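You operate a simulated robot arm through the tools that you are given. There is no shell and no other tool.

The job below is to be done with a simulated two-armed robot. You get a single attempt, and the scene is never put back.

Task
Wipe up the spill on the worktop by the microwave with the hand towel and put it back.

It is judged by the outcome, as a careful person would: the job done as asked, and still so three seconds after it is handed in. It fails if anything else is knocked over, pushed out of place, dropped, spilled or broken. Flat cloth is picked up by pressing the open fingertips on it (5 to 10 N) and closing them slowly along it; thin cloth reads only 2 to 8 mm in the jaws.

Robot
Two 6-joint arms with two-finger grippers on one trunk, on a base that moves. Base frame: it is fixed to the floor where the robot stands at the start and does not move with it; the origin is under the middle of the robot, x ahead of it, y to its left, z up; the surface under the hand at the start is at about z = 0.91. Lengths are in m, angles in degrees, forces in N, time in s.
The left shoulder is at the start at [0.07, 0.176, 1.24], the right one opposite. With the tool pointing down near the work surface each hand reaches from about 0.46 to 0.8 m from the robot's upright axis, wherever it stands, measured 20 degrees to its own side. Payload 2.45 kg a hand.
The tool frame of a hand sits at the grasp point between the pads (the TCP): z along the fingers, y along the line on which they close. The tips reach 0.026 m beyond it. The gripper opens to 0.096 m; its body begins 0.069 m behind the TCP.
Orientation is that of the tool frame in the base frame, as a unit quaternion [w, x, y, z]. With the fingers straight down and closing along the base's y, the tool's x points along the base's -x, its y along +y and its z along -z.

Tools
- The arms move only by the tool play_rows. It takes "left_motion", "right_motion" or both (then of equal length, played together; a hand with none holds still); each is a list of rows, each an object of numbers (a shift or turn left out is 0, a gripper value left out holds the last): "tx", "ty", "tz": the shift along the tool's x, y, z in units of 150 mm (1.0 is 150 mm); "wx", "wy", "wz": the turn, a rotation vector about the tool's x, y, z in units of 90 degrees (1.0 is 90 degrees); "hand": the closure, from 0 (fully open) to 1 (shut). In form: [{"tx": .., "ty": .., "tz": .., "wx": .., "wy": .., "wz": .., "hand": ..}, ...]. A call has 1 to 20 rows; each row is the pose to reach, as a shift and turn from the pose commanded when the call began, along the tool's axes at that moment. A call with a number of a shift or a turn outside -1 to 1 is refused whole. A row lasts 0.2 s, in which the tool goes at most 0.05 m and 8.6 degrees; a call with a longer step from one row to the next is refused whole, and so is a gripper value outside its range. Where a pose cannot be reached the arm comes as near as it can. A force on the tool above 40 N (or 10 N above the force at the start of the call, whichever is more), or a blocked arm, ends the call early, and 0.2 s more pass. The fingers move at their own pace (about 0.1698 m/s each) and stop on an object; they squeeze with about 28 N. The grip force told is the motor's: it shows also when the fingers shut on nothing. Time passes only in rows, and 0.2 s behind the last, so rows that repeat a pose let the fingers close. It gives the time, the measured TCP pose, the force on the tool (base axes), the opening and the grip force at its end, in the units of the frame above (readings bear some noise), with the torque about the TCP (base axes, N m) and any sound that the robot's microphone picked up.
- Cameras (640 x 400 px; columns grow to the right, rows downward): "scene" is now at [0.1247, 0.0262, 1.5434]; the picture's right is [0.33, -0.94, 0.00], its down [-0.69, -0.24, -0.68] and it looks along [0.64, 0.22, -0.74] (base axes); focal length 288 px, centre (320, 200). "left" rides on the left gripper at [0.082, -0.003, -0.098] in its tool frame; the picture's right is [0.04, 1.00, 0.00], its down [-0.73, 0.03, -0.68] and it looks along [-0.68, 0.03, 0.73] (tool axes); focal length 256 px, centre (320, 200). "right" rides on the right gripper at [0.082, 0.003, -0.098] in its tool frame; the picture's right is [-0.04, 1.00, 0.00], its down [-0.73, -0.03, -0.68] and it looks along [-0.68, -0.03, 0.73] (tool axes); focal length 256 px, centre (320, 200). There is no depth. A picture from a camera that has moved, and an enlarged one, comes with that camera's place and axes in the base frame and with its lens.
- camera(camera): a new picture of that camera. No time passes.
- slide_trunk(by): slides the trunk up (or, below 0, down) by that many m; the arms and the scene camera ride with it, the base frame stays. It gives what a move gives, with no picture.
- drive_base(legs): drives the robot by 1 to 6 legs, each [ahead, left, turn to the left] in m, m and degrees, along the robot's own axes; the way and the turn of a leg run together, so that a leg with both is an arc; at most 1.5 m and 180 degrees a leg. The arms and the cameras ride along, it lands a little off, and it stops where it bumps. It gives what a move gives.
- pan_tilt(pan, tilt): turns the head with the scene camera to pan (to the left, within 86 degrees either way) and tilt (down, from -29 to 69), counted from straight ahead of the robot. It gives what a move gives.
- close_up(camera, box): a new picture of the part [left, top, right, bottom] of that camera's present view, enlarged. No time passes.
- sign_off(): hands the job in; it is judged then, once.

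Nothing tells you exact positions but the pictures and the camera data. Unless the task says otherwise, let go and move clear before handing in.

The tools are called as name(argument=value, ...) on one line, values as JSON. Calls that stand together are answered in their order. play_rows: Moves the arms, as the interface text tells. Its arguments: {"type":"object","properties":{"left_motion":{"type":"array"},"right_motion":{"type":"array"}},"required":[]} The other tools are called the same way: slide_trunk (by) moves the trunk up or down; drive_base (legs) drives the base; pan_tilt (pan, tilt) turns the head that bears the scene camera; camera (camera) takes a picture; close_up (camera, box) takes an enlarged picture of a part of a camera's view; sign_off () hands the job in.

At the start:

```text
time: 0.0
left_eef_pos: [0.3813, 0.3304, 1.1315]
left_tool_rot: [0.0, 0.0, 1.0, -0.001]
left_ft_force: [0.9, 0.1, -0.3]
left_wrist_torque: [0.0, 0.03, 0.0]
left_opening: 0.0959
left_grip_force: 0.1
right_eef_pos: [0.6373, -0.0957, 1.1999]
right_tool_rot: [0.0, 0.001, 1.0, 0.0]
right_ft_force: [0.3, -0.9, -0.1]
right_wrist_torque: [0.0, -0.02, 0.02]
right_opening: 0.096
right_grip_force: 0.1
trunk travel left (down, up): [-0.725, 0.115]
robot x, y, heading: [-0.0028, -0.0002, 0.0]
head pan, tilt (commanded): [19.4, 47.4]
```

scene: 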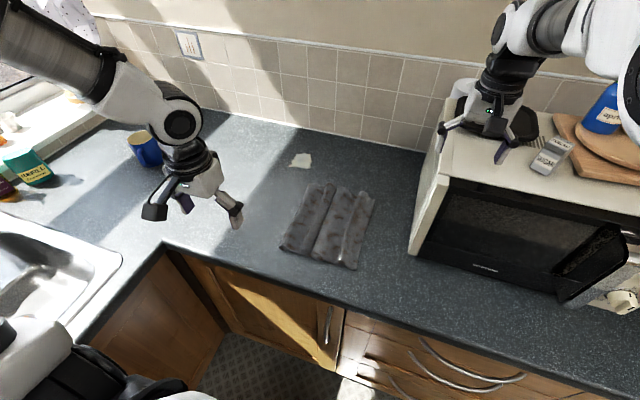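
right: 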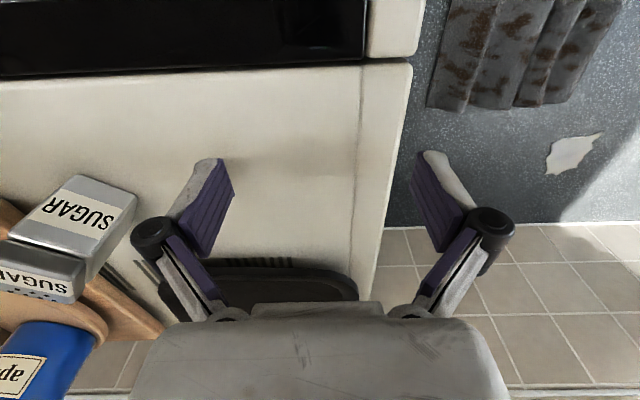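
left: 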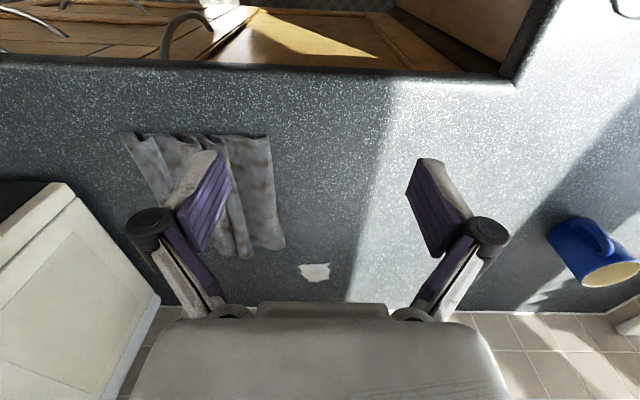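

I see a grey towel lying folded/rumpled on the worktop left of the microwave, and a small whitish spill behind it near the tiled wall. I'll look closer at both before moving anything.

close_up(camera="scene", box=[240, 120, 440, 290])

close_up(camera="left", box=[100, 100, 400, 300])

close_up(camera="right", box=[380, 0, 640, 250])

```text
2.35 times, centred on (340, 205) of scene
camera zoom: at [0.1247, 0.0262, 1.5434], right [0.33, -0.94, 0.0], down [-0.69, -0.24, -0.68], along [0.64, 0.22, -0.74], focal length 677 px, centre (273, 188)
```

zoom: 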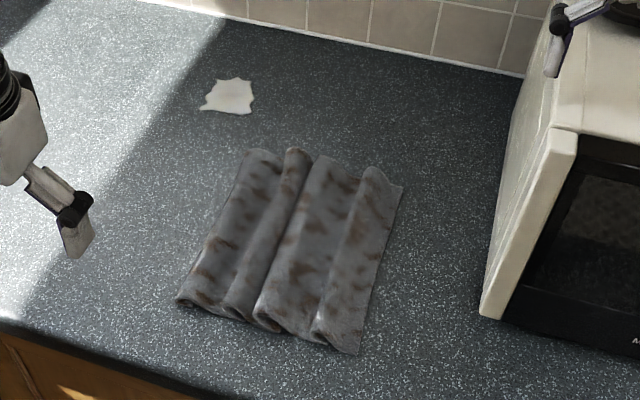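

```text
2.00 times, centred on (250, 200) of left
camera zoom: at [0.3012, 0.3273, 1.2294], right [-0.04, 1.0, 0.0], down [0.73, 0.03, 0.68], along [0.68, 0.03, -0.73], focal length 512 px, centre (460, 200)
```

zoom: 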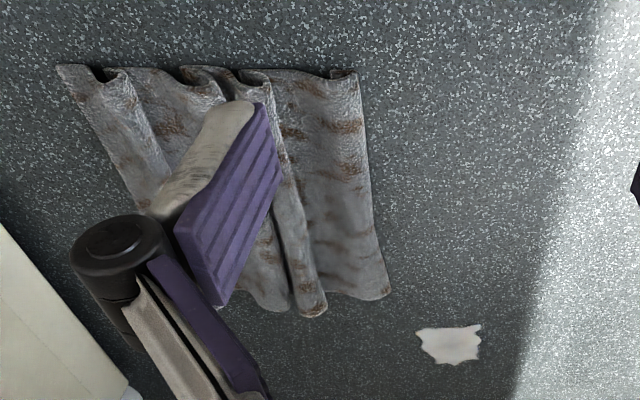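

```text
1.60 times, centred on (510, 125) of right
camera zoom: at [0.5545, -0.0918, 1.2978], right [0.04, 1.0, 0.0], down [0.73, -0.03, 0.68], along [0.68, -0.03, -0.73], focal length 410 px, centre (16, 320)
```

zoom: 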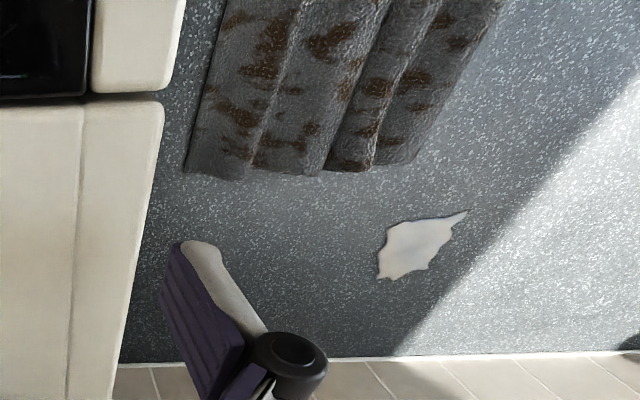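

The spill is at about (0.82, 0.34), and the towel covers roughly x 0.48–0.73, y 0.06–0.26. The spill is a little beyond the stated reach, so I'll look down at the base to see how much room there is ahead of the cabinets.

pan_tilt(pan=0, tilt=69)

camera(camera="scene")

```text
time: 0.8
left_eef_pos: [0.3819, 0.3291, 1.1298]
left_tool_rot: [0.0, 0.0, 1.0, 0.0]
left_ft_force: [-0.5, 0.2, 0.2]
left_wrist_torque: [-0.02, 0.03, 0.0]
left_opening: 0.096
left_grip_force: 0.0
right_eef_pos: [0.6369, -0.0955, 1.1995]
right_tool_rot: [0.0, 0.0, 1.0, 0.0]
right_ft_force: [0.1, 0.0, -0.5]
right_wrist_torque: [-0.02, 0.02, -0.02]
right_opening: 0.0956
right_grip_force: 0.1
trunk travel left (down, up): [-0.725, 0.115]
robot x, y, heading: [0.0014, -0.0, -0.1]
head pan, tilt (commanded): [0.0, 68.8]
```

```text
taken
camera scene: at [0.1058, -0.0001, 1.518], right [0.0, -1.0, 0.0], down [-0.93, 0.0, -0.36], along [0.36, 0.0, -0.93], focal length 288 px, centre (320, 200)
```

scene: 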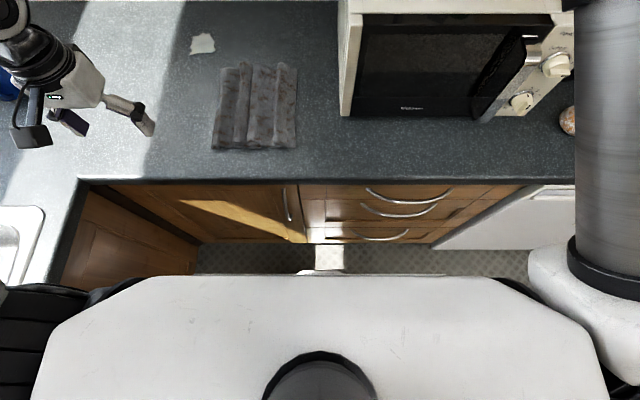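

The base front looks to be around x 0.27 with the worktop edge at about 0.39, so there is roughly 0.1 m to drive ahead. First I'll raise the right hand clear of the microwave and pull it back and to the right so it's out of the way.

play_rows(right_motion=[{"tz": -0.2, "hand": 0}, {"tz": -0.4}, {"tz": -0.6}, {"tz": -0.8}, {"tz": -1.0}, {"tz": -1.0, "tx": 0.2, "ty": -0.1}, {"tz": -1.0, "tx": 0.4, "ty": -0.2}, {"tz": -1.0, "tx": 0.6, "ty": -0.3}, {"tz": -1.0, "tx": 0.8, "ty": -0.45}, {"tz": -1.0, "tx": 0.8, "ty": -0.6}])

camera(camera="scene")

camera(camera="right")

```text
time: 3.0
left_eef_pos: [0.3827, 0.329, 1.1308]
left_tool_rot: [0.0, 0.0, 1.0, 0.001]
left_ft_force: [1.2, -0.1, -0.4]
left_wrist_torque: [0.0, 0.01, -0.02]
left_opening: 0.096
left_grip_force: 0.0
right_eef_pos: [0.5163, -0.1894, 1.3492]
right_tool_rot: [0.0, 0.0, 1.0, 0.001]
right_ft_force: [0.2, 0.3, -0.2]
right_wrist_torque: [0.01, 0.0, 0.0]
right_opening: 0.096
right_grip_force: 0.1
trunk travel left (down, up): [-0.725, 0.115]
robot x, y, heading: [-0.0011, -0.0009, -0.1]
head pan, tilt (commanded): [0.0, 68.8]
```

```text
taken
camera scene: at [0.1065, -0.0019, 1.5179], right [0.0, -1.0, 0.0], down [-0.93, 0.0, -0.36], along [0.36, 0.0, -0.93], focal length 288 px, centre (320, 200)
```

scene: 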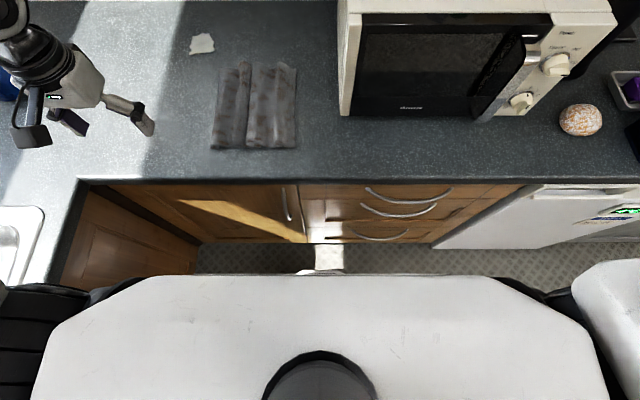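

```text
taken
camera right: at [0.4349, -0.1854, 1.4468], right [0.04, 1.0, 0.0], down [0.73, -0.03, 0.68], along [0.68, -0.03, -0.73], focal length 256 px, centre (320, 200)
```

right: 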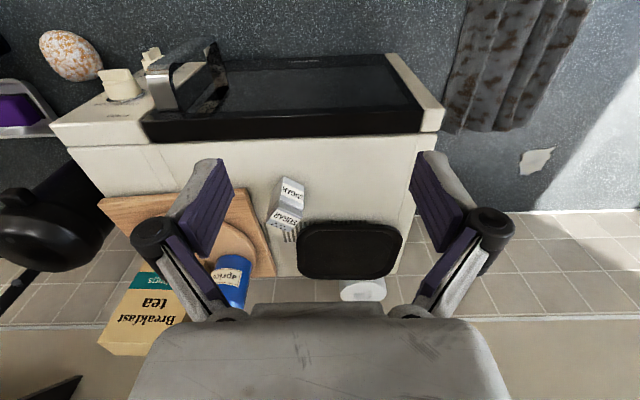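

The right hand is clear now and everything on the microwave is untouched. Next I'll drive ahead about 0.09 m so the spill comes within the left arm's reach.

drive_base(legs=[[0.09, 0, 0]])

camera(camera="scene")

camera(camera="left")

```text
time: 4.2
left_eef_pos: [0.4717, 0.3304, 1.133]
left_tool_rot: [0.001, 0.0, 1.0, -0.001]
left_ft_force: [-0.9, -0.2, 0.1]
left_wrist_torque: [0.03, -0.02, -0.01]
left_opening: 0.0961
left_grip_force: 0.1
right_eef_pos: [0.6061, -0.1872, 1.3509]
right_tool_rot: [0.002, -0.001, 1.0, 0.0]
right_ft_force: [0.4, -0.2, 0.3]
right_wrist_torque: [-0.03, 0.01, 0.0]
right_opening: 0.096
right_grip_force: 0.1
trunk travel left (down, up): [-0.725, 0.115]
robot x, y, heading: [0.087, -0.0014, -0.1]
head pan, tilt (commanded): [0.0, 68.8]
```

```text
taken
camera scene: at [0.1946, -0.0005, 1.5183], right [0.0, -1.0, 0.0], down [-0.93, 0.0, -0.36], along [0.36, 0.0, -0.93], focal length 288 px, centre (320, 200)
```

scene: 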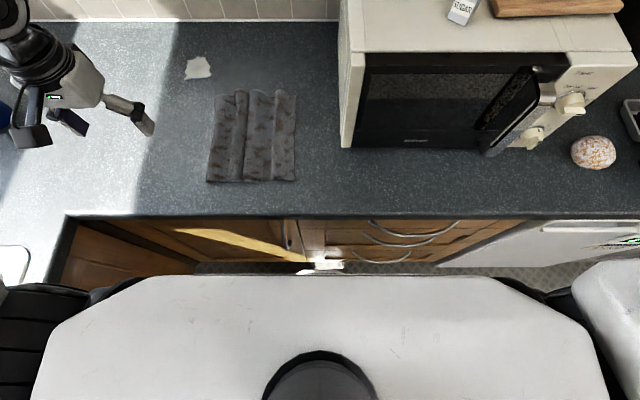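

```text
taken
camera left: at [0.3906, 0.327, 1.2303], right [-0.04, 1.0, 0.0], down [0.73, 0.03, 0.68], along [0.68, 0.03, -0.73], focal length 256 px, centre (320, 200)
```

left: 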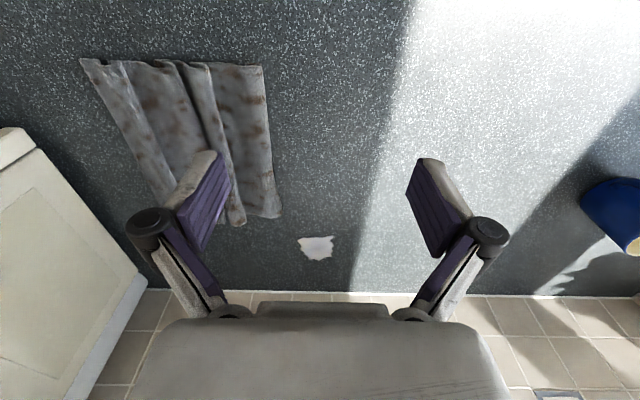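

The drive went cleanly. I'll pan the head to the towel and the spill for an accurate view with the left hand out of the way.

pan_tilt(pan=15, tilt=55)

camera(camera="scene")

close_up(camera="scene", box=[220, 110, 420, 270])

```text
time: 4.9
left_eef_pos: [0.4746, 0.3303, 1.1308]
left_tool_rot: [0.0, 0.001, 1.0, 0.0]
left_ft_force: [0.0, 0.4, -0.7]
left_wrist_torque: [-0.01, 0.02, -0.02]
left_opening: 0.0959
left_grip_force: 0.1
right_eef_pos: [0.6112, -0.188, 1.3492]
right_tool_rot: [-0.001, 0.0, 1.0, 0.0]
right_ft_force: [0.3, 0.0, -0.5]
right_wrist_torque: [0.02, 0.01, 0.0]
right_opening: 0.096
right_grip_force: 0.2
trunk travel left (down, up): [-0.725, 0.115]
robot x, y, heading: [0.0901, 0.0041, 0.0]
head pan, tilt (commanded): [15.0, 55.0]
```

```text
taken
camera scene: at [0.2138, 0.0184, 1.5331], right [0.26, -0.97, 0.0], down [-0.79, -0.21, -0.57], along [0.55, 0.15, -0.82], focal length 288 px, centre (320, 200)
```

scene: 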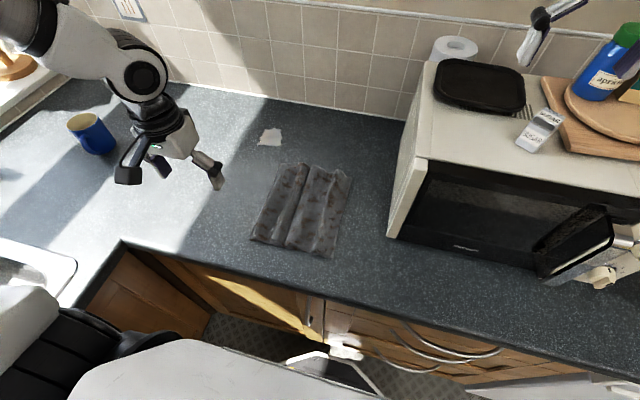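

```text
2.50 times, centred on (320, 190) of scene
camera zoom: at [0.2138, 0.0184, 1.5331], right [0.26, -0.97, 0.0], down [-0.79, -0.21, -0.57], along [0.55, 0.15, -0.82], focal length 719 px, centre (320, 225)
```

zoom: 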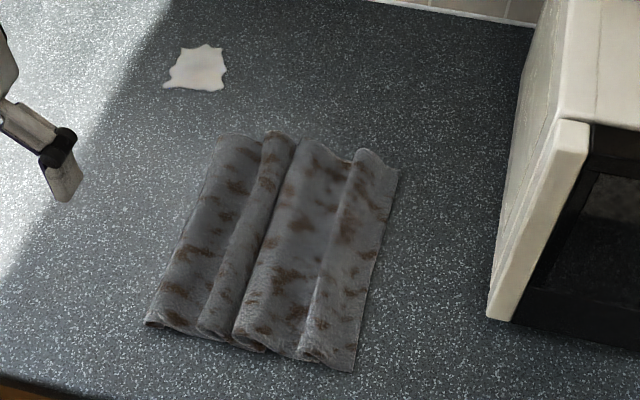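

The towel's corners come out at about x 0.48–0.73, y 0.06–0.27, so its centre is near (0.605, 0.165), with a ridge near y 0.19. I'll move the left hand above the centre and down to about 6 cm above the cloth.

play_rows(left_motion=[{"tx": -0.15, "ty": -0.17, "hand": 0}, {"tx": -0.3, "ty": -0.34}, {"tx": -0.45, "ty": -0.5}, {"tx": -0.6, "ty": -0.67}, {"tx": -0.75, "ty": -0.84}, {"tx": -0.867, "ty": -0.98}, {"tx": -0.867, "ty": -0.98, "tz": 0.2}, {"tx": -0.867, "ty": -0.98, "tz": 0.4}, {"tx": -0.867, "ty": -0.98, "tz": 0.6}, {"tx": -0.867, "ty": -0.98, "tz": 0.8}, {"tx": -0.867, "ty": -0.98, "tz": 1.0}, {"tx": -0.867, "ty": -0.98, "tz": 1.0}])

camera(camera="scene")

camera(camera="left")

```text
time: 7.5
left_eef_pos: [0.601, 0.1815, 0.9805]
left_tool_rot: [-0.001, 0.001, 1.0, 0.0]
left_ft_force: [0.7, 0.9, 0.2]
left_wrist_torque: [0.01, 0.01, -0.01]
left_opening: 0.096
left_grip_force: 0.1
right_eef_pos: [0.6092, -0.1874, 1.3503]
right_tool_rot: [0.0, 0.0, 1.0, 0.0]
right_ft_force: [0.4, 0.0, 0.9]
right_wrist_torque: [0.02, -0.01, -0.01]
right_opening: 0.096
right_grip_force: 0.0
trunk travel left (down, up): [-0.725, 0.115]
robot x, y, heading: [0.0898, -0.0005, 0.1]
head pan, tilt (commanded): [15.0, 55.0]
```

```text
taken
camera scene: at [0.2108, 0.0182, 1.5335], right [0.26, -0.97, 0.0], down [-0.79, -0.21, -0.57], along [0.55, 0.15, -0.82], focal length 288 px, centre (320, 200)
```

scene: 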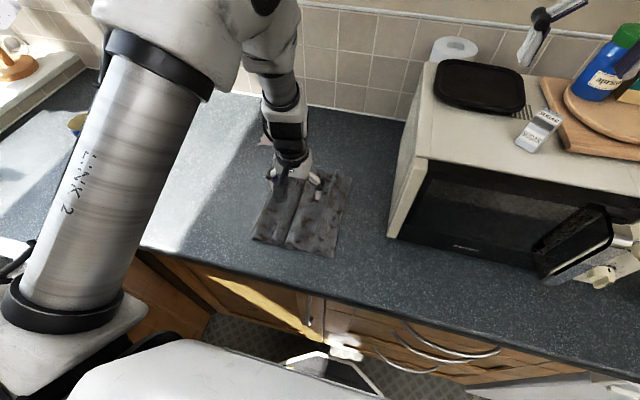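

```text
taken
camera left: at [0.521, 0.1795, 1.0783], right [-0.04, 1.0, 0.0], down [0.73, 0.03, 0.68], along [0.68, 0.03, -0.73], focal length 256 px, centre (320, 200)
```

left: 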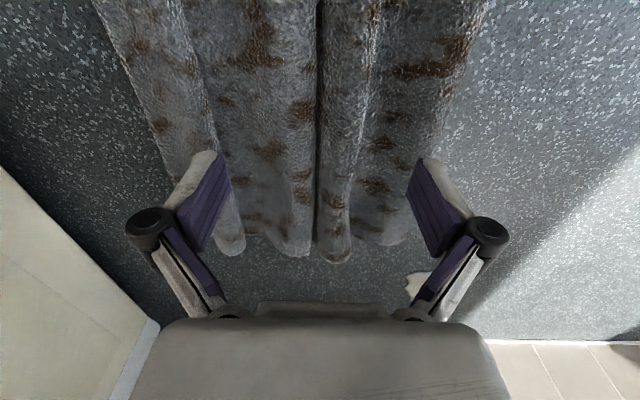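

The jaws straddle the central ridge of the towel. I'll lower slowly now to find contact with the cloth.

play_rows(left_motion=[{"tz": 0.07, "hand": 0}, {"tz": 0.14}, {"tz": 0.2}, {"tz": 0.22}, {"tz": 0.24}, {"tz": 0.24}])

```text
time: 8.9
left_eef_pos: [0.6026, 0.1821, 0.9444]
left_tool_rot: [0.001, 0.0, 1.0, 0.0]
left_ft_force: [-0.9, -0.1, 0.6]
left_wrist_torque: [0.0, -0.01, 0.0]
left_opening: 0.096
left_grip_force: 0.1
right_eef_pos: [0.6084, -0.1883, 1.3501]
right_tool_rot: [0.0, 0.0, 1.0, 0.0]
right_ft_force: [-1.1, 0.0, 0.7]
right_wrist_torque: [0.01, 0.01, -0.01]
right_opening: 0.096
right_grip_force: 0.0
trunk travel left (down, up): [-0.725, 0.115]
robot x, y, heading: [0.0879, -0.0038, -0.2]
head pan, tilt (commanded): [15.0, 55.0]
```

No contact yet with the tips at about z 0.918. I'll go down in millimetre steps.

play_rows(left_motion=[{"tz": 0.01}, {"tz": 0.02}, {"tz": 0.02}])

play_rows(left_motion=[{"tz": 0.007}, {"tz": 0.013}, {"tz": 0.013}])

```text
time: 9.7
left_eef_pos: [0.6039, 0.1826, 0.942]
left_tool_rot: [-0.001, 0.0, 1.0, 0.0]
left_ft_force: [-0.4, 0.4, 1.0]
left_wrist_torque: [-0.03, 0.04, 0.01]
left_opening: 0.0957
left_grip_force: 0.0
right_eef_pos: [0.6077, -0.1877, 1.3487]
right_tool_rot: [0.0, 0.0, 1.0, -0.001]
right_ft_force: [-0.8, 0.0, 0.3]
right_wrist_torque: [0.0, 0.04, -0.03]
right_opening: 0.0963
right_grip_force: 0.0
trunk travel left (down, up): [-0.725, 0.115]
robot x, y, heading: [0.0925, -0.0017, 0.1]
head pan, tilt (commanded): [15.0, 55.0]
```

```text
time: 10.5
left_eef_pos: [0.6033, 0.1815, 0.9406]
left_tool_rot: [0.0, 0.0, 1.0, 0.0]
left_ft_force: [0.5, 0.1, -0.3]
left_wrist_torque: [-0.01, -0.02, 0.01]
left_opening: 0.0959
left_grip_force: 0.1
right_eef_pos: [0.6082, -0.1873, 1.3502]
right_tool_rot: [0.0, 0.001, 1.0, 0.0]
right_ft_force: [0.5, 0.5, 0.5]
right_wrist_torque: [0.03, -0.02, 0.02]
right_opening: 0.0959
right_grip_force: 0.0
trunk travel left (down, up): [-0.725, 0.115]
robot x, y, heading: [0.0875, -0.001, -0.4]
head pan, tilt (commanded): [15.0, 55.0]
```

play_rows(left_motion=[{"tz": 0.007}, {"tz": 0.013}, {"tz": 0.013}])

play_rows(left_motion=[{"tz": 0.007}, {"tz": 0.007}])

close_up(camera="left", box=[160, 80, 480, 280])

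```text
time: 11.3
left_eef_pos: [0.6027, 0.1827, 0.938]
left_tool_rot: [0.001, -0.001, 1.0, 0.0]
left_ft_force: [0.9, -0.5, -0.3]
left_wrist_torque: [-0.04, 0.01, -0.02]
left_opening: 0.0961
left_grip_force: 0.0
right_eef_pos: [0.6087, -0.1893, 1.3484]
right_tool_rot: [0.0, 0.0, 1.0, 0.0]
right_ft_force: [0.2, 0.3, -0.1]
right_wrist_torque: [-0.02, -0.01, 0.03]
right_opening: 0.0957
right_grip_force: 0.0
trunk travel left (down, up): [-0.725, 0.115]
robot x, y, heading: [0.0922, -0.0013, 0.2]
head pan, tilt (commanded): [15.0, 55.0]
```

```text
time: 11.9
left_eef_pos: [0.6032, 0.182, 0.9368]
left_tool_rot: [-0.001, 0.0, 1.0, 0.0]
left_ft_force: [-0.8, 0.4, -1.0]
left_wrist_torque: [-0.02, 0.01, 0.0]
left_opening: 0.0959
left_grip_force: 0.1
right_eef_pos: [0.6077, -0.1885, 1.3501]
right_tool_rot: [0.0, 0.001, 1.0, -0.001]
right_ft_force: [0.5, 0.6, 0.1]
right_wrist_torque: [0.01, -0.02, -0.01]
right_opening: 0.0961
right_grip_force: 0.0
trunk travel left (down, up): [-0.725, 0.115]
robot x, y, heading: [0.0929, -0.0004, -0.1]
head pan, tilt (commanded): [15.0, 55.0]
```

```text
2.00 times, centred on (320, 180) of left
camera zoom: at [0.5228, 0.1801, 1.0357], right [-0.04, 1.0, 0.0], down [0.73, 0.03, 0.68], along [0.68, 0.03, -0.73], focal length 512 px, centre (320, 240)
```

zoom: 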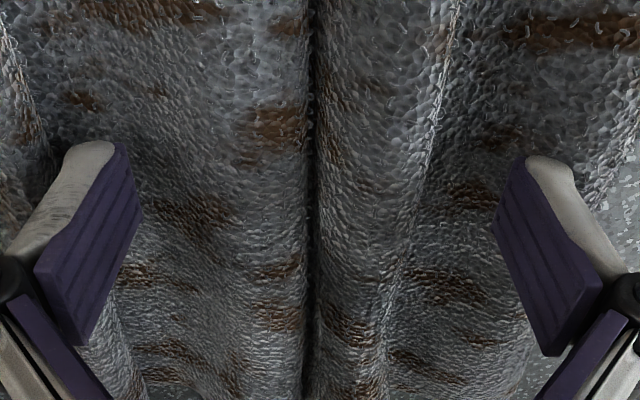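

Still no contact with the tips at about 0.911. I'll keep going in 1 mm steps.

play_rows(left_motion=[{"tz": 0.007}, {"tz": 0.013}, {"tz": 0.013}])

play_rows(left_motion=[{"tz": 0.007}, {"tz": 0.007}])

play_rows(left_motion=[{"tz": 0.007}, {"tz": 0.007}])

```text
time: 12.7
left_eef_pos: [0.6025, 0.1831, 0.9355]
left_tool_rot: [0.001, 0.001, 1.0, 0.001]
left_ft_force: [-0.2, -0.4, -0.7]
left_wrist_torque: [0.04, -0.01, 0.01]
left_opening: 0.096
left_grip_force: 0.0
right_eef_pos: [0.6077, -0.1877, 1.3495]
right_tool_rot: [0.0, -0.001, 1.0, 0.0]
right_ft_force: [-0.2, 0.3, -0.3]
right_wrist_torque: [-0.01, -0.03, 0.02]
right_opening: 0.096
right_grip_force: 0.0
trunk travel left (down, up): [-0.725, 0.115]
robot x, y, heading: [0.0896, 0.0016, -0.1]
head pan, tilt (commanded): [15.0, 55.0]
```

```text
time: 13.3
left_eef_pos: [0.6014, 0.183, 0.9347]
left_tool_rot: [-0.001, 0.0, 1.0, -0.001]
left_ft_force: [-0.3, 0.3, -0.8]
left_wrist_torque: [-0.01, -0.02, 0.01]
left_opening: 0.0962
left_grip_force: 0.1
right_eef_pos: [0.6069, -0.1871, 1.3491]
right_tool_rot: [0.001, 0.0, 1.0, 0.0]
right_ft_force: [-0.7, 0.4, 0.4]
right_wrist_torque: [0.01, 0.03, 0.0]
right_opening: 0.0962
right_grip_force: 0.1
trunk travel left (down, up): [-0.725, 0.115]
robot x, y, heading: [0.0886, 0.0017, 0.2]
head pan, tilt (commanded): [15.0, 55.0]
```

```text
time: 13.9
left_eef_pos: [0.6019, 0.183, 0.9344]
left_tool_rot: [0.0, -0.001, 1.0, 0.001]
left_ft_force: [1.2, -0.3, 1.6]
left_wrist_torque: [0.0, -0.01, 0.0]
left_opening: 0.0963
left_grip_force: 0.0
right_eef_pos: [0.6081, -0.1877, 1.3502]
right_tool_rot: [0.001, 0.0, 1.0, 0.0]
right_ft_force: [0.2, -1.0, -0.2]
right_wrist_torque: [0.02, -0.02, 0.01]
right_opening: 0.0957
right_grip_force: 0.0
trunk travel left (down, up): [-0.725, 0.115]
robot x, y, heading: [0.0908, 0.0017, 0.2]
head pan, tilt (commanded): [15.0, 55.0]
```

play_rows(left_motion=[{"tz": 0.007}, {"tz": 0.007}])

play_rows(left_motion=[{"tz": 0.007}, {"tz": 0.007}])

```text
time: 14.5
left_eef_pos: [0.6025, 0.1827, 0.9323]
left_tool_rot: [-0.001, 0.0, 1.0, 0.001]
left_ft_force: [-0.6, 0.4, -0.4]
left_wrist_torque: [0.01, 0.0, 0.02]
left_opening: 0.096
left_grip_force: 0.1
right_eef_pos: [0.608, -0.187, 1.3491]
right_tool_rot: [0.001, 0.0, 1.0, 0.0]
right_ft_force: [0.3, -0.1, 0.7]
right_wrist_torque: [0.0, 0.02, 0.01]
right_opening: 0.0958
right_grip_force: 0.0
trunk travel left (down, up): [-0.725, 0.115]
robot x, y, heading: [0.0929, -0.0022, -0.3]
head pan, tilt (commanded): [15.0, 55.0]
```

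```text
time: 15.1
left_eef_pos: [0.6034, 0.1828, 0.9311]
left_tool_rot: [0.0, 0.0, 1.0, 0.0]
left_ft_force: [0.5, 0.3, 0.4]
left_wrist_torque: [0.01, -0.01, -0.02]
left_opening: 0.0963
left_grip_force: 0.1
right_eef_pos: [0.6091, -0.1875, 1.3498]
right_tool_rot: [0.0, 0.0, 1.0, 0.0]
right_ft_force: [-0.2, 0.2, -0.4]
right_wrist_torque: [0.0, -0.01, 0.02]
right_opening: 0.096
right_grip_force: 0.1
trunk travel left (down, up): [-0.725, 0.115]
robot x, y, heading: [0.094, 0.001, 0.1]
head pan, tilt (commanded): [15.0, 55.0]
```

play_rows(left_motion=[{"tz": 0.007}, {"tz": 0.013}, {"tz": 0.013}])

close_up(camera="left", box=[130, 80, 510, 320])

close_up(camera="scene", box=[230, 120, 370, 270])

```text
time: 15.9
left_eef_pos: [0.6029, 0.1841, 0.9291]
left_tool_rot: [0.0, 0.0, 1.0, 0.0]
left_ft_force: [-0.3, 0.5, 0.1]
left_wrist_torque: [-0.01, 0.0, -0.01]
left_opening: 0.0959
left_grip_force: 0.1
right_eef_pos: [0.6093, -0.1874, 1.3498]
right_tool_rot: [-0.001, 0.0, 1.0, 0.0]
right_ft_force: [0.4, 0.2, 0.4]
right_wrist_torque: [-0.02, -0.02, 0.01]
right_opening: 0.096
right_grip_force: 0.1
trunk travel left (down, up): [-0.725, 0.115]
robot x, y, heading: [0.0951, 0.002, 0.0]
head pan, tilt (commanded): [15.0, 55.0]
```

```text
1.67 times, centred on (320, 200) of left
camera zoom: at [0.5228, 0.1807, 1.0271], right [-0.04, 1.0, 0.0], down [0.73, 0.03, 0.68], along [0.68, 0.03, -0.73], focal length 427 px, centre (320, 200)
```

zoom: 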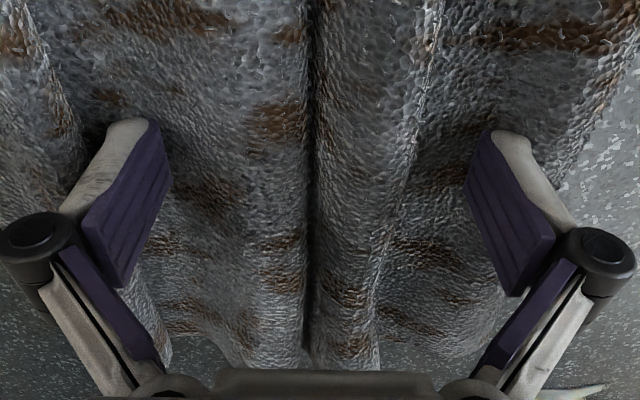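

```text
2.67 times, centred on (300, 195) of scene
camera zoom: at [0.2114, 0.0183, 1.5334], right [0.26, -0.97, 0.0], down [-0.79, -0.21, -0.57], along [0.55, 0.15, -0.82], focal length 767 px, centre (373, 213)
```

zoom: 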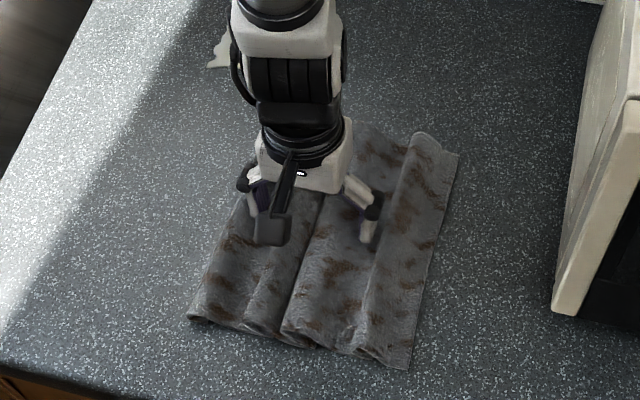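

The open fingers swing up, so their tips sit higher than when shut; shadows show there is still a gap. I'll continue down carefully.

play_rows(left_motion=[{"tz": 0.007}, {"tz": 0.013}, {"tz": 0.02}, {"tz": 0.02}])

play_rows(left_motion=[{"tz": 0.007}, {"tz": 0.013}, {"tz": 0.013}])

play_rows(left_motion=[{"tz": 0.007}, {"tz": 0.013}, {"tz": 0.013}])

```text
time: 16.9
left_eef_pos: [0.6022, 0.1841, 0.9258]
left_tool_rot: [0.0, -0.001, 1.0, 0.0]
left_ft_force: [-0.3, -0.3, 3.2]
left_wrist_torque: [-0.06, 0.01, 0.02]
left_opening: 0.0963
left_grip_force: 0.1
right_eef_pos: [0.6079, -0.1873, 1.35]
right_tool_rot: [0.0, 0.0, 1.0, 0.001]
right_ft_force: [0.4, -0.6, 0.0]
right_wrist_torque: [0.05, -0.02, 0.0]
right_opening: 0.0959
right_grip_force: 0.0
trunk travel left (down, up): [-0.725, 0.115]
robot x, y, heading: [0.0901, 0.0001, 0.3]
head pan, tilt (commanded): [15.0, 55.0]
```

```text
time: 17.7
left_eef_pos: [0.6036, 0.1827, 0.9249]
left_tool_rot: [0.0, 0.0, 1.0, -0.001]
left_ft_force: [1.3, 0.2, 6.6]
left_wrist_torque: [-0.01, -0.06, 0.0]
left_opening: 0.0964
left_grip_force: 0.1
right_eef_pos: [0.6071, -0.1885, 1.3504]
right_tool_rot: [-0.001, -0.001, 1.0, 0.0]
right_ft_force: [-0.1, 0.3, -0.1]
right_wrist_torque: [0.01, 0.0, 0.05]
right_opening: 0.0962
right_grip_force: 0.1
trunk travel left (down, up): [-0.725, 0.115]
robot x, y, heading: [0.0936, 0.0019, -0.0]
head pan, tilt (commanded): [15.0, 55.0]
```

```text
time: 18.5
left_eef_pos: [0.603, 0.1819, 0.9232]
left_tool_rot: [0.002, 0.0, 1.0, 0.0]
left_ft_force: [-1.1, 2.8, 28.1]
left_wrist_torque: [0.56, -0.05, 0.01]
left_opening: 0.095
left_grip_force: 19.9
right_eef_pos: [0.6076, -0.1884, 1.3503]
right_tool_rot: [0.001, 0.0, 1.0, 0.0]
right_ft_force: [0.1, 1.5, -0.5]
right_wrist_torque: [0.03, 0.01, -0.02]
right_opening: 0.0959
right_grip_force: 0.0
trunk travel left (down, up): [-0.725, 0.115]
robot x, y, heading: [0.09, 0.003, 0.1]
head pan, tilt (commanded): [15.0, 55.0]
```

I overshot to about 28 N, so I'll back off 2 mm to a light press before closing.

play_rows(left_motion=[{"tz": -0.007}, {"tz": -0.012}, {"tz": -0.012}])

```text
time: 19.3
left_eef_pos: [0.602, 0.1813, 0.9244]
left_tool_rot: [-0.001, 0.0, 1.0, 0.0]
left_ft_force: [-0.6, 0.1, 3.5]
left_wrist_torque: [0.0, 0.01, 0.01]
left_opening: 0.0963
left_grip_force: 0.1
right_eef_pos: [0.6075, -0.1881, 1.3493]
right_tool_rot: [0.0, 0.0, 1.0, 0.0]
right_ft_force: [-0.6, 0.1, 0.5]
right_wrist_torque: [-0.03, 0.01, 0.0]
right_opening: 0.0958
right_grip_force: 0.1
trunk travel left (down, up): [-0.725, 0.115]
robot x, y, heading: [0.0925, 0.001, -0.0]
head pan, tilt (commanded): [15.0, 55.0]
```

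play_rows(left_motion=[{"hand": 0.02}, {"hand": 0.04, "tz": -0.003}, {"hand": 0.04, "tz": -0.003}])

```text
time: 20.1
left_eef_pos: [0.6035, 0.1818, 0.9259]
left_tool_rot: [0.0, 0.0, 1.0, 0.0]
left_ft_force: [0.7, -0.6, 4.9]
left_wrist_torque: [0.05, 0.0, -0.03]
left_opening: 0.0926
left_grip_force: 0.4
right_eef_pos: [0.608, -0.1876, 1.3491]
right_tool_rot: [0.001, 0.0, 1.0, 0.001]
right_ft_force: [0.5, -1.0, 0.4]
right_wrist_torque: [-0.02, 0.02, 0.0]
right_opening: 0.0962
right_grip_force: 0.1
trunk travel left (down, up): [-0.725, 0.115]
robot x, y, heading: [0.0903, 0.0029, -0.1]
head pan, tilt (commanded): [15.0, 55.0]
```

Force is about 5 N. I'll keep closing in small steps, raising the hand slightly to hold the press force.

play_rows(left_motion=[{"hand": 0.06, "tz": -0.002}, {"hand": 0.08, "tz": -0.004}, {"hand": 0.1, "tz": -0.006}, {"hand": 0.12, "tz": -0.008}, {"hand": 0.12, "tz": -0.008}])

```text
time: 21.3
left_eef_pos: [0.6023, 0.1819, 0.926]
left_tool_rot: [-0.001, 0.0, 1.0, 0.0]
left_ft_force: [1.2, 0.4, 3.9]
left_wrist_torque: [0.0, -0.04, 0.01]
left_opening: 0.0871
left_grip_force: 7.1
right_eef_pos: [0.6081, -0.1885, 1.3506]
right_tool_rot: [0.0, 0.0, 1.0, 0.001]
right_ft_force: [0.1, 0.9, -0.2]
right_wrist_torque: [-0.02, 0.03, -0.03]
right_opening: 0.0959
right_grip_force: 0.0
trunk travel left (down, up): [-0.725, 0.115]
robot x, y, heading: [0.0926, -0.0008, 0.0]
head pan, tilt (commanded): [15.0, 55.0]
```

play_rows(left_motion=[{"hand": 0.14, "tz": -0.001}, {"hand": 0.16, "tz": -0.002}, {"hand": 0.18, "tz": -0.004}, {"hand": 0.2, "tz": -0.005}, {"hand": 0.2, "tz": -0.005}])

close_up(camera="left", box=[130, 80, 510, 320])

```text
time: 22.5
left_eef_pos: [0.6018, 0.1826, 0.9256]
left_tool_rot: [0.0, 0.0, 1.0, 0.0]
left_ft_force: [-0.8, -0.3, 0.7]
left_wrist_torque: [-0.02, -0.06, -0.02]
left_opening: 0.0823
left_grip_force: 0.6
right_eef_pos: [0.6065, -0.1886, 1.3504]
right_tool_rot: [0.001, -0.001, 1.0, 0.001]
right_ft_force: [-0.2, 0.0, -0.6]
right_wrist_torque: [0.0, 0.0, 0.02]
right_opening: 0.0959
right_grip_force: 0.1
trunk travel left (down, up): [-0.725, 0.115]
robot x, y, heading: [0.0914, -0.0027, -0.3]
head pan, tilt (commanded): [15.0, 55.0]
```

```text
1.67 times, centred on (320, 200) of left
camera zoom: at [0.5218, 0.1799, 1.0249], right [-0.04, 1.0, 0.0], down [0.73, 0.03, 0.68], along [0.68, 0.03, -0.73], focal length 427 px, centre (320, 200)
```

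zoom: 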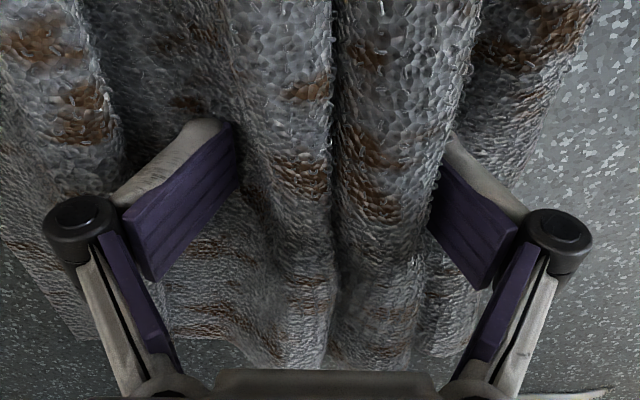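

The cloth is bunching into ridges between the fingers. The press force dropped to under 1 N, so I'll close further without raising.

play_rows(left_motion=[{"hand": 0.22, "tz": 0.003}, {"hand": 0.24, "tz": 0.003}, {"hand": 0.26, "tz": 0.003}, {"hand": 0.28, "tz": 0.003}, {"hand": 0.28, "tz": 0.003}])

```text
time: 23.7
left_eef_pos: [0.6022, 0.1818, 0.9266]
left_tool_rot: [0.0, 0.0, 1.0, -0.001]
left_ft_force: [-0.1, 1.3, 4.0]
left_wrist_torque: [0.02, 0.04, -0.04]
left_opening: 0.0698
left_grip_force: 0.1
right_eef_pos: [0.6081, -0.1891, 1.35]
right_tool_rot: [0.0, 0.0, 1.0, 0.002]
right_ft_force: [-0.1, -0.4, -0.1]
right_wrist_torque: [-0.02, -0.04, -0.04]
right_opening: 0.0961
right_grip_force: 0.1
trunk travel left (down, up): [-0.725, 0.115]
robot x, y, heading: [0.0908, 0.0015, 0.0]
head pan, tilt (commanded): [15.0, 55.0]
```

play_rows(left_motion=[{"hand": 0.3}, {"hand": 0.32, "tz": -0.001}, {"hand": 0.34, "tz": -0.002}, {"hand": 0.36, "tz": -0.003}, {"hand": 0.38, "tz": -0.004}, {"hand": 0.38, "tz": -0.004}])

close_up(camera="left", box=[130, 80, 510, 320])

```text
time: 25.1
left_eef_pos: [0.6019, 0.183, 0.9263]
left_tool_rot: [0.0, 0.0, 1.0, 0.0]
left_ft_force: [0.6, 0.2, 5.4]
left_wrist_torque: [-0.01, -0.03, -0.01]
left_opening: 0.0661
left_grip_force: 5.6
right_eef_pos: [0.6067, -0.1876, 1.35]
right_tool_rot: [0.001, -0.001, 1.0, 0.001]
right_ft_force: [-1.2, 0.1, -0.4]
right_wrist_torque: [-0.02, -0.02, 0.01]
right_opening: 0.0959
right_grip_force: 0.1
trunk travel left (down, up): [-0.725, 0.115]
robot x, y, heading: [0.0896, -0.0013, -0.1]
head pan, tilt (commanded): [15.0, 55.0]
```

```text
1.67 times, centred on (320, 200) of left
camera zoom: at [0.5217, 0.18, 1.025], right [-0.04, 1.0, 0.0], down [0.73, 0.03, 0.68], along [0.68, 0.03, -0.73], focal length 427 px, centre (320, 200)
```

zoom: 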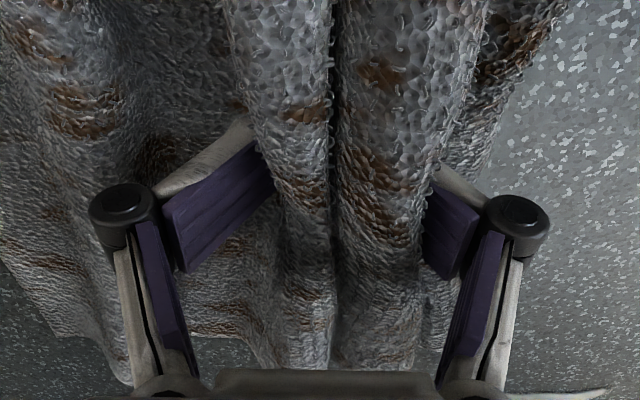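

The middle ridges are gathering well. I'll continue closing with a slight raise.

play_rows(left_motion=[{"hand": 0.41, "tz": -0.001}, {"hand": 0.44, "tz": -0.003}, {"hand": 0.47, "tz": -0.005}, {"hand": 0.5, "tz": -0.007}, {"hand": 0.5, "tz": -0.007}])

```text
time: 26.3
left_eef_pos: [0.6016, 0.1816, 0.9348]
left_tool_rot: [0.007, 0.0, 1.0, 0.0]
left_ft_force: [-1.2, 0.8, 53.6]
left_wrist_torque: [-0.03, -0.05, 0.01]
left_opening: 0.0355
left_grip_force: 27.7
right_eef_pos: [0.6012, -0.1896, 1.3543]
right_tool_rot: [0.004, 0.0, 1.0, 0.001]
right_ft_force: [0.3, -0.1, 0.4]
right_wrist_torque: [0.01, -0.01, -0.02]
right_opening: 0.0958
right_grip_force: 0.1
trunk travel left (down, up): [-0.725, 0.115]
robot x, y, heading: [0.0921, 0.0025, 0.2]
head pan, tilt (commanded): [15.0, 55.0]
stopped in row 5 (left hand): the force on the tool passed its limit at 42 N (the readings are from after the stop); the commanded pose is now the measured one
```

The fingers slipped inward quickly and pressed on the worktop with about 50 N, so I'll raise by 3 mm to relieve that and look.

play_rows(left_motion=[{"tz": -0.01}, {"tz": -0.02}, {"tz": -0.02}])

close_up(camera="left", box=[130, 80, 510, 320])

close_up(camera="scene", box=[230, 120, 370, 270])

```text
time: 27.1
left_eef_pos: [0.6026, 0.1828, 0.9311]
left_tool_rot: [0.0, 0.0, 1.0, 0.0]
left_ft_force: [-0.1, -0.6, 7.8]
left_wrist_torque: [0.01, -0.01, 0.0]
left_opening: 0.0543
left_grip_force: 6.7
right_eef_pos: [0.6077, -0.1883, 1.3496]
right_tool_rot: [0.0, 0.0, 1.0, 0.001]
right_ft_force: [-0.2, -0.7, -1.0]
right_wrist_torque: [-0.01, -0.01, 0.03]
right_opening: 0.096
right_grip_force: 0.0
trunk travel left (down, up): [-0.725, 0.115]
robot x, y, heading: [0.0914, 0.0004, 0.1]
head pan, tilt (commanded): [15.0, 55.0]
```

```text
1.67 times, centred on (320, 200) of left
camera zoom: at [0.5224, 0.18, 1.0287], right [-0.04, 1.0, 0.0], down [0.73, 0.03, 0.68], along [0.68, 0.03, -0.73], focal length 427 px, centre (320, 200)
```

zoom: 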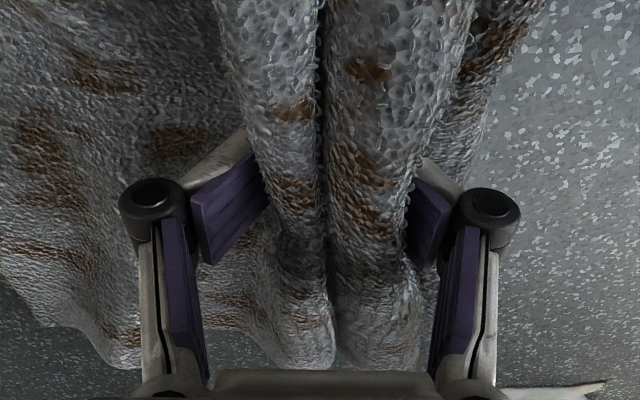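

```text
2.67 times, centred on (300, 195) of scene
camera zoom: at [0.2103, 0.018, 1.5334], right [0.26, -0.97, 0.0], down [-0.79, -0.21, -0.57], along [0.55, 0.15, -0.82], focal length 767 px, centre (373, 213)
```

zoom: 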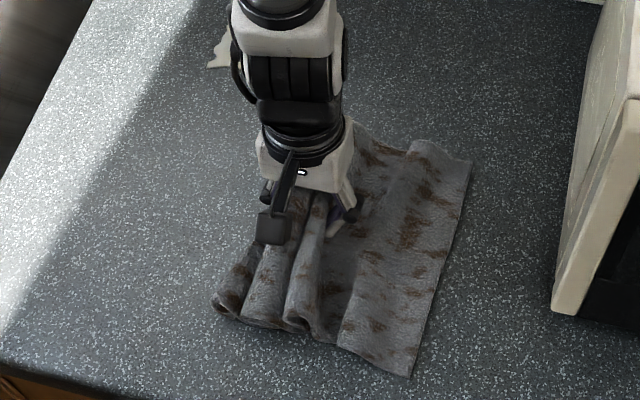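

play_rows(left_motion=[{"hand": 0.52, "tz": -0.004}, {"hand": 0.54, "tz": -0.008}, {"hand": 0.56, "tz": -0.011}, {"hand": 0.56, "tz": -0.011}])

```text
time: 28.1
left_eef_pos: [0.6018, 0.1838, 0.9345]
left_tool_rot: [0.001, -0.001, 1.0, 0.001]
left_ft_force: [1.3, -0.9, 9.7]
left_wrist_torque: [0.01, 0.04, 0.0]
left_opening: 0.0462
left_grip_force: 0.1
right_eef_pos: [0.6065, -0.1895, 1.3511]
right_tool_rot: [0.001, -0.001, 1.0, 0.002]
right_ft_force: [-0.1, -0.3, 0.5]
right_wrist_torque: [-0.02, 0.01, -0.03]
right_opening: 0.0963
right_grip_force: 0.1
trunk travel left (down, up): [-0.725, 0.115]
robot x, y, heading: [0.0898, -0.003, 0.1]
head pan, tilt (commanded): [15.0, 55.0]
```

play_rows(left_motion=[{"hand": 0.58, "tz": -0.003}, {"hand": 0.6, "tz": -0.006}, {"hand": 0.62, "tz": -0.009}, {"hand": 0.62, "tz": -0.009}])

close_up(camera="left", box=[130, 80, 510, 320])

```text
time: 29.1
left_eef_pos: [0.5999, 0.1832, 0.9346]
left_tool_rot: [0.001, 0.0, 1.0, -0.001]
left_ft_force: [0.6, 0.4, 12.5]
left_wrist_torque: [0.01, -0.09, -0.02]
left_opening: 0.0424
left_grip_force: 7.9
right_eef_pos: [0.6067, -0.1888, 1.3501]
right_tool_rot: [0.001, 0.0, 1.0, 0.001]
right_ft_force: [0.3, -0.5, -0.1]
right_wrist_torque: [0.02, 0.0, -0.01]
right_opening: 0.0961
right_grip_force: 0.1
trunk travel left (down, up): [-0.725, 0.115]
robot x, y, heading: [0.0907, 0.0006, -0.1]
head pan, tilt (commanded): [15.0, 55.0]
```

```text
1.67 times, centred on (320, 200) of left
camera zoom: at [0.5204, 0.1804, 1.032], right [-0.04, 1.0, 0.0], down [0.73, 0.03, 0.68], along [0.68, 0.03, -0.73], focal length 427 px, centre (320, 200)
```

zoom: 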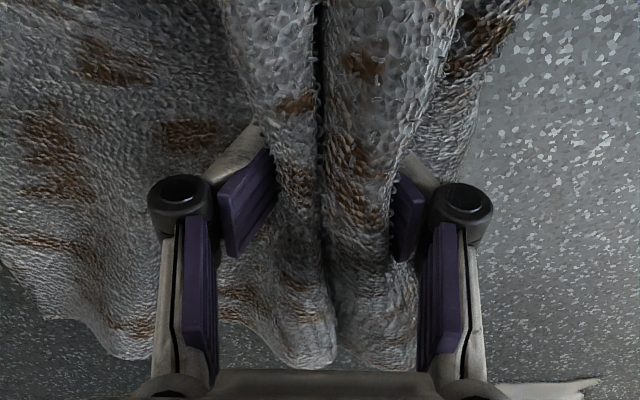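

play_rows(left_motion=[{"hand": 0.64, "tz": -0.005}, {"hand": 0.66, "tz": -0.008}, {"hand": 0.68, "tz": -0.011}, {"hand": 0.7, "tz": -0.013}, {"hand": 0.7, "tz": -0.013}])

```text
time: 30.3
left_eef_pos: [0.6023, 0.1805, 0.9362]
left_tool_rot: [0.001, 0.0, 1.0, -0.001]
left_ft_force: [0.5, 0.1, 18.0]
left_wrist_torque: [0.03, -0.09, 0.01]
left_opening: 0.0322
left_grip_force: 8.0
right_eef_pos: [0.607, -0.1885, 1.3506]
right_tool_rot: [0.001, -0.001, 1.0, 0.001]
right_ft_force: [-0.4, 0.6, -0.6]
right_wrist_torque: [-0.01, -0.02, 0.0]
right_opening: 0.0962
right_grip_force: 0.0
trunk travel left (down, up): [-0.725, 0.115]
robot x, y, heading: [0.0868, -0.0037, 0.1]
head pan, tilt (commanded): [15.0, 55.0]
```

play_rows(left_motion=[{"tz": -0.006}, {"hand": 0.73, "tz": -0.01}, {"hand": 0.76, "tz": -0.013}, {"hand": 0.79, "tz": -0.016}, {"hand": 0.79, "tz": -0.016}])

close_up(camera="left", box=[130, 80, 510, 320])

```text
time: 31.5
left_eef_pos: [0.6007, 0.1818, 0.9387]
left_tool_rot: [0.001, 0.0, 1.0, 0.0]
left_ft_force: [-0.9, -1.7, 16.9]
left_wrist_torque: [-0.01, -0.06, -0.02]
left_opening: 0.0199
left_grip_force: 8.0
right_eef_pos: [0.6068, -0.1882, 1.3512]
right_tool_rot: [0.001, -0.001, 1.0, 0.001]
right_ft_force: [0.1, 0.9, -0.3]
right_wrist_torque: [0.01, 0.01, 0.02]
right_opening: 0.0962
right_grip_force: 0.0
trunk travel left (down, up): [-0.725, 0.115]
robot x, y, heading: [0.0879, 0.0019, 0.1]
head pan, tilt (commanded): [15.0, 55.0]
```

```text
1.67 times, centred on (320, 200) of left
camera zoom: at [0.5214, 0.1799, 1.0368], right [-0.04, 1.0, 0.0], down [0.73, 0.03, 0.68], along [0.68, 0.03, -0.73], focal length 427 px, centre (320, 200)
```

zoom: 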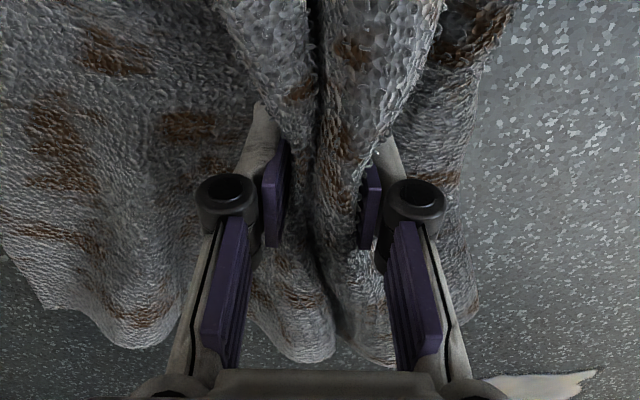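

The ridges are now squeezed between the pads. I'll close all the way with a small raise.

play_rows(left_motion=[{"hand": 0.82, "tz": -0.006}, {"hand": 0.86, "tz": -0.009}, {"hand": 0.9, "tz": -0.011}, {"hand": 0.95, "tz": -0.013}, {"hand": 1.0, "tz": -0.014}, {"hand": 1.0, "tz": -0.014}, {"hand": 1.0, "tz": -0.014}])

close_up(camera="left", box=[130, 80, 510, 320])

```text
time: 33.1
left_eef_pos: [0.6026, 0.1826, 0.9398]
left_tool_rot: [0.0, -0.001, 1.0, 0.0]
left_ft_force: [0.2, -0.7, 4.6]
left_wrist_torque: [-0.06, -0.04, -0.01]
left_opening: 0.0111
left_grip_force: 28.5
right_eef_pos: [0.608, -0.1889, 1.3492]
right_tool_rot: [0.0, 0.0, 1.0, 0.0]
right_ft_force: [-0.4, -0.2, -0.3]
right_wrist_torque: [0.01, 0.01, 0.02]
right_opening: 0.0962
right_grip_force: 0.0
trunk travel left (down, up): [-0.725, 0.115]
robot x, y, heading: [0.0912, 0.0021, 0.3]
head pan, tilt (commanded): [15.0, 55.0]
```

```text
1.67 times, centred on (320, 200) of left
camera zoom: at [0.5221, 0.18, 1.038], right [-0.04, 1.0, 0.0], down [0.73, 0.03, 0.68], along [0.68, 0.03, -0.73], focal length 427 px, centre (320, 200)
```

zoom: 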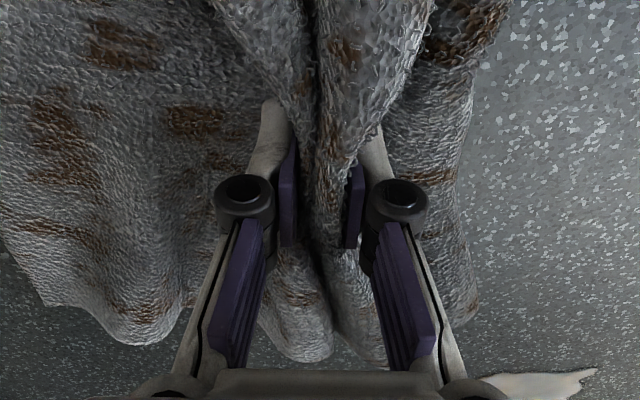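

The jaws hold about 11 mm of cloth with 28 N. I'll lift slowly and check it stays.

play_rows(left_motion=[{"tz": -0.05, "hand": 1}, {"tz": -0.1}, {"tz": -0.17}, {"tz": -0.25}, {"tz": -0.33}, {"tz": -0.4}, {"tz": -0.5}, {"tz": -0.6}, {"tz": -0.6}])

camera(camera="scene")

camera(camera="left")

camera(camera="right")

```text
time: 35.1
left_eef_pos: [0.6049, 0.1818, 1.0305]
left_tool_rot: [0.0, 0.0, 1.0, -0.001]
left_ft_force: [0.2, 0.0, -0.6]
left_wrist_torque: [-0.08, 0.0, 0.01]
left_opening: 0.0113
left_grip_force: 28.5
right_eef_pos: [0.6096, -0.1881, 1.3494]
right_tool_rot: [0.0, 0.0, 1.0, 0.001]
right_ft_force: [0.0, -0.4, 0.1]
right_wrist_torque: [-0.01, -0.01, 0.0]
right_opening: 0.0962
right_grip_force: 0.0
trunk travel left (down, up): [-0.725, 0.115]
robot x, y, heading: [0.0927, 0.0007, -0.1]
head pan, tilt (commanded): [15.0, 55.0]
```

```text
taken
camera scene: at [0.2118, 0.0184, 1.5333], right [0.26, -0.97, 0.0], down [-0.79, -0.21, -0.57], along [0.55, 0.15, -0.82], focal length 288 px, centre (320, 200)
```

scene: 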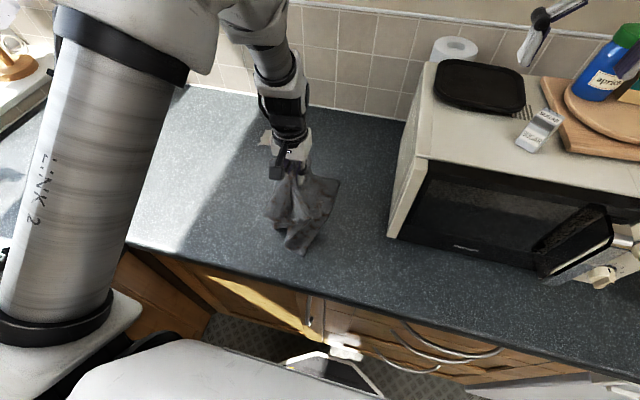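

```text
taken
camera left: at [0.5247, 0.1803, 1.1296], right [-0.04, 1.0, 0.0], down [0.73, 0.03, 0.68], along [0.68, 0.03, -0.73], focal length 256 px, centre (320, 200)
```

left: 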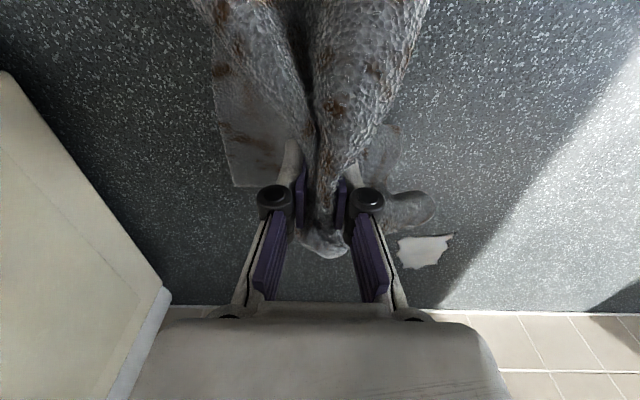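

```text
taken
camera right: at [0.5268, -0.1837, 1.4472], right [0.04, 1.0, 0.0], down [0.73, -0.03, 0.68], along [0.68, -0.03, -0.73], focal length 256 px, centre (320, 200)
```

right: 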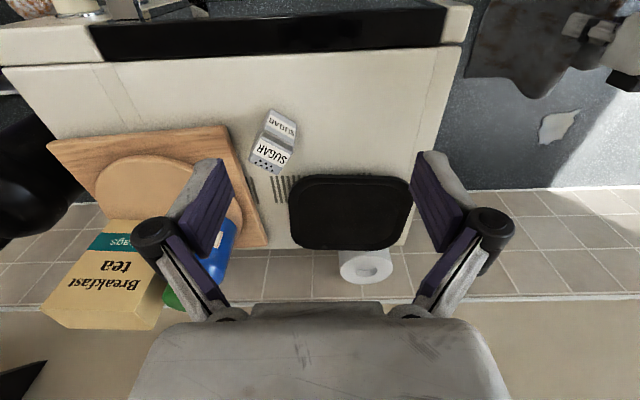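

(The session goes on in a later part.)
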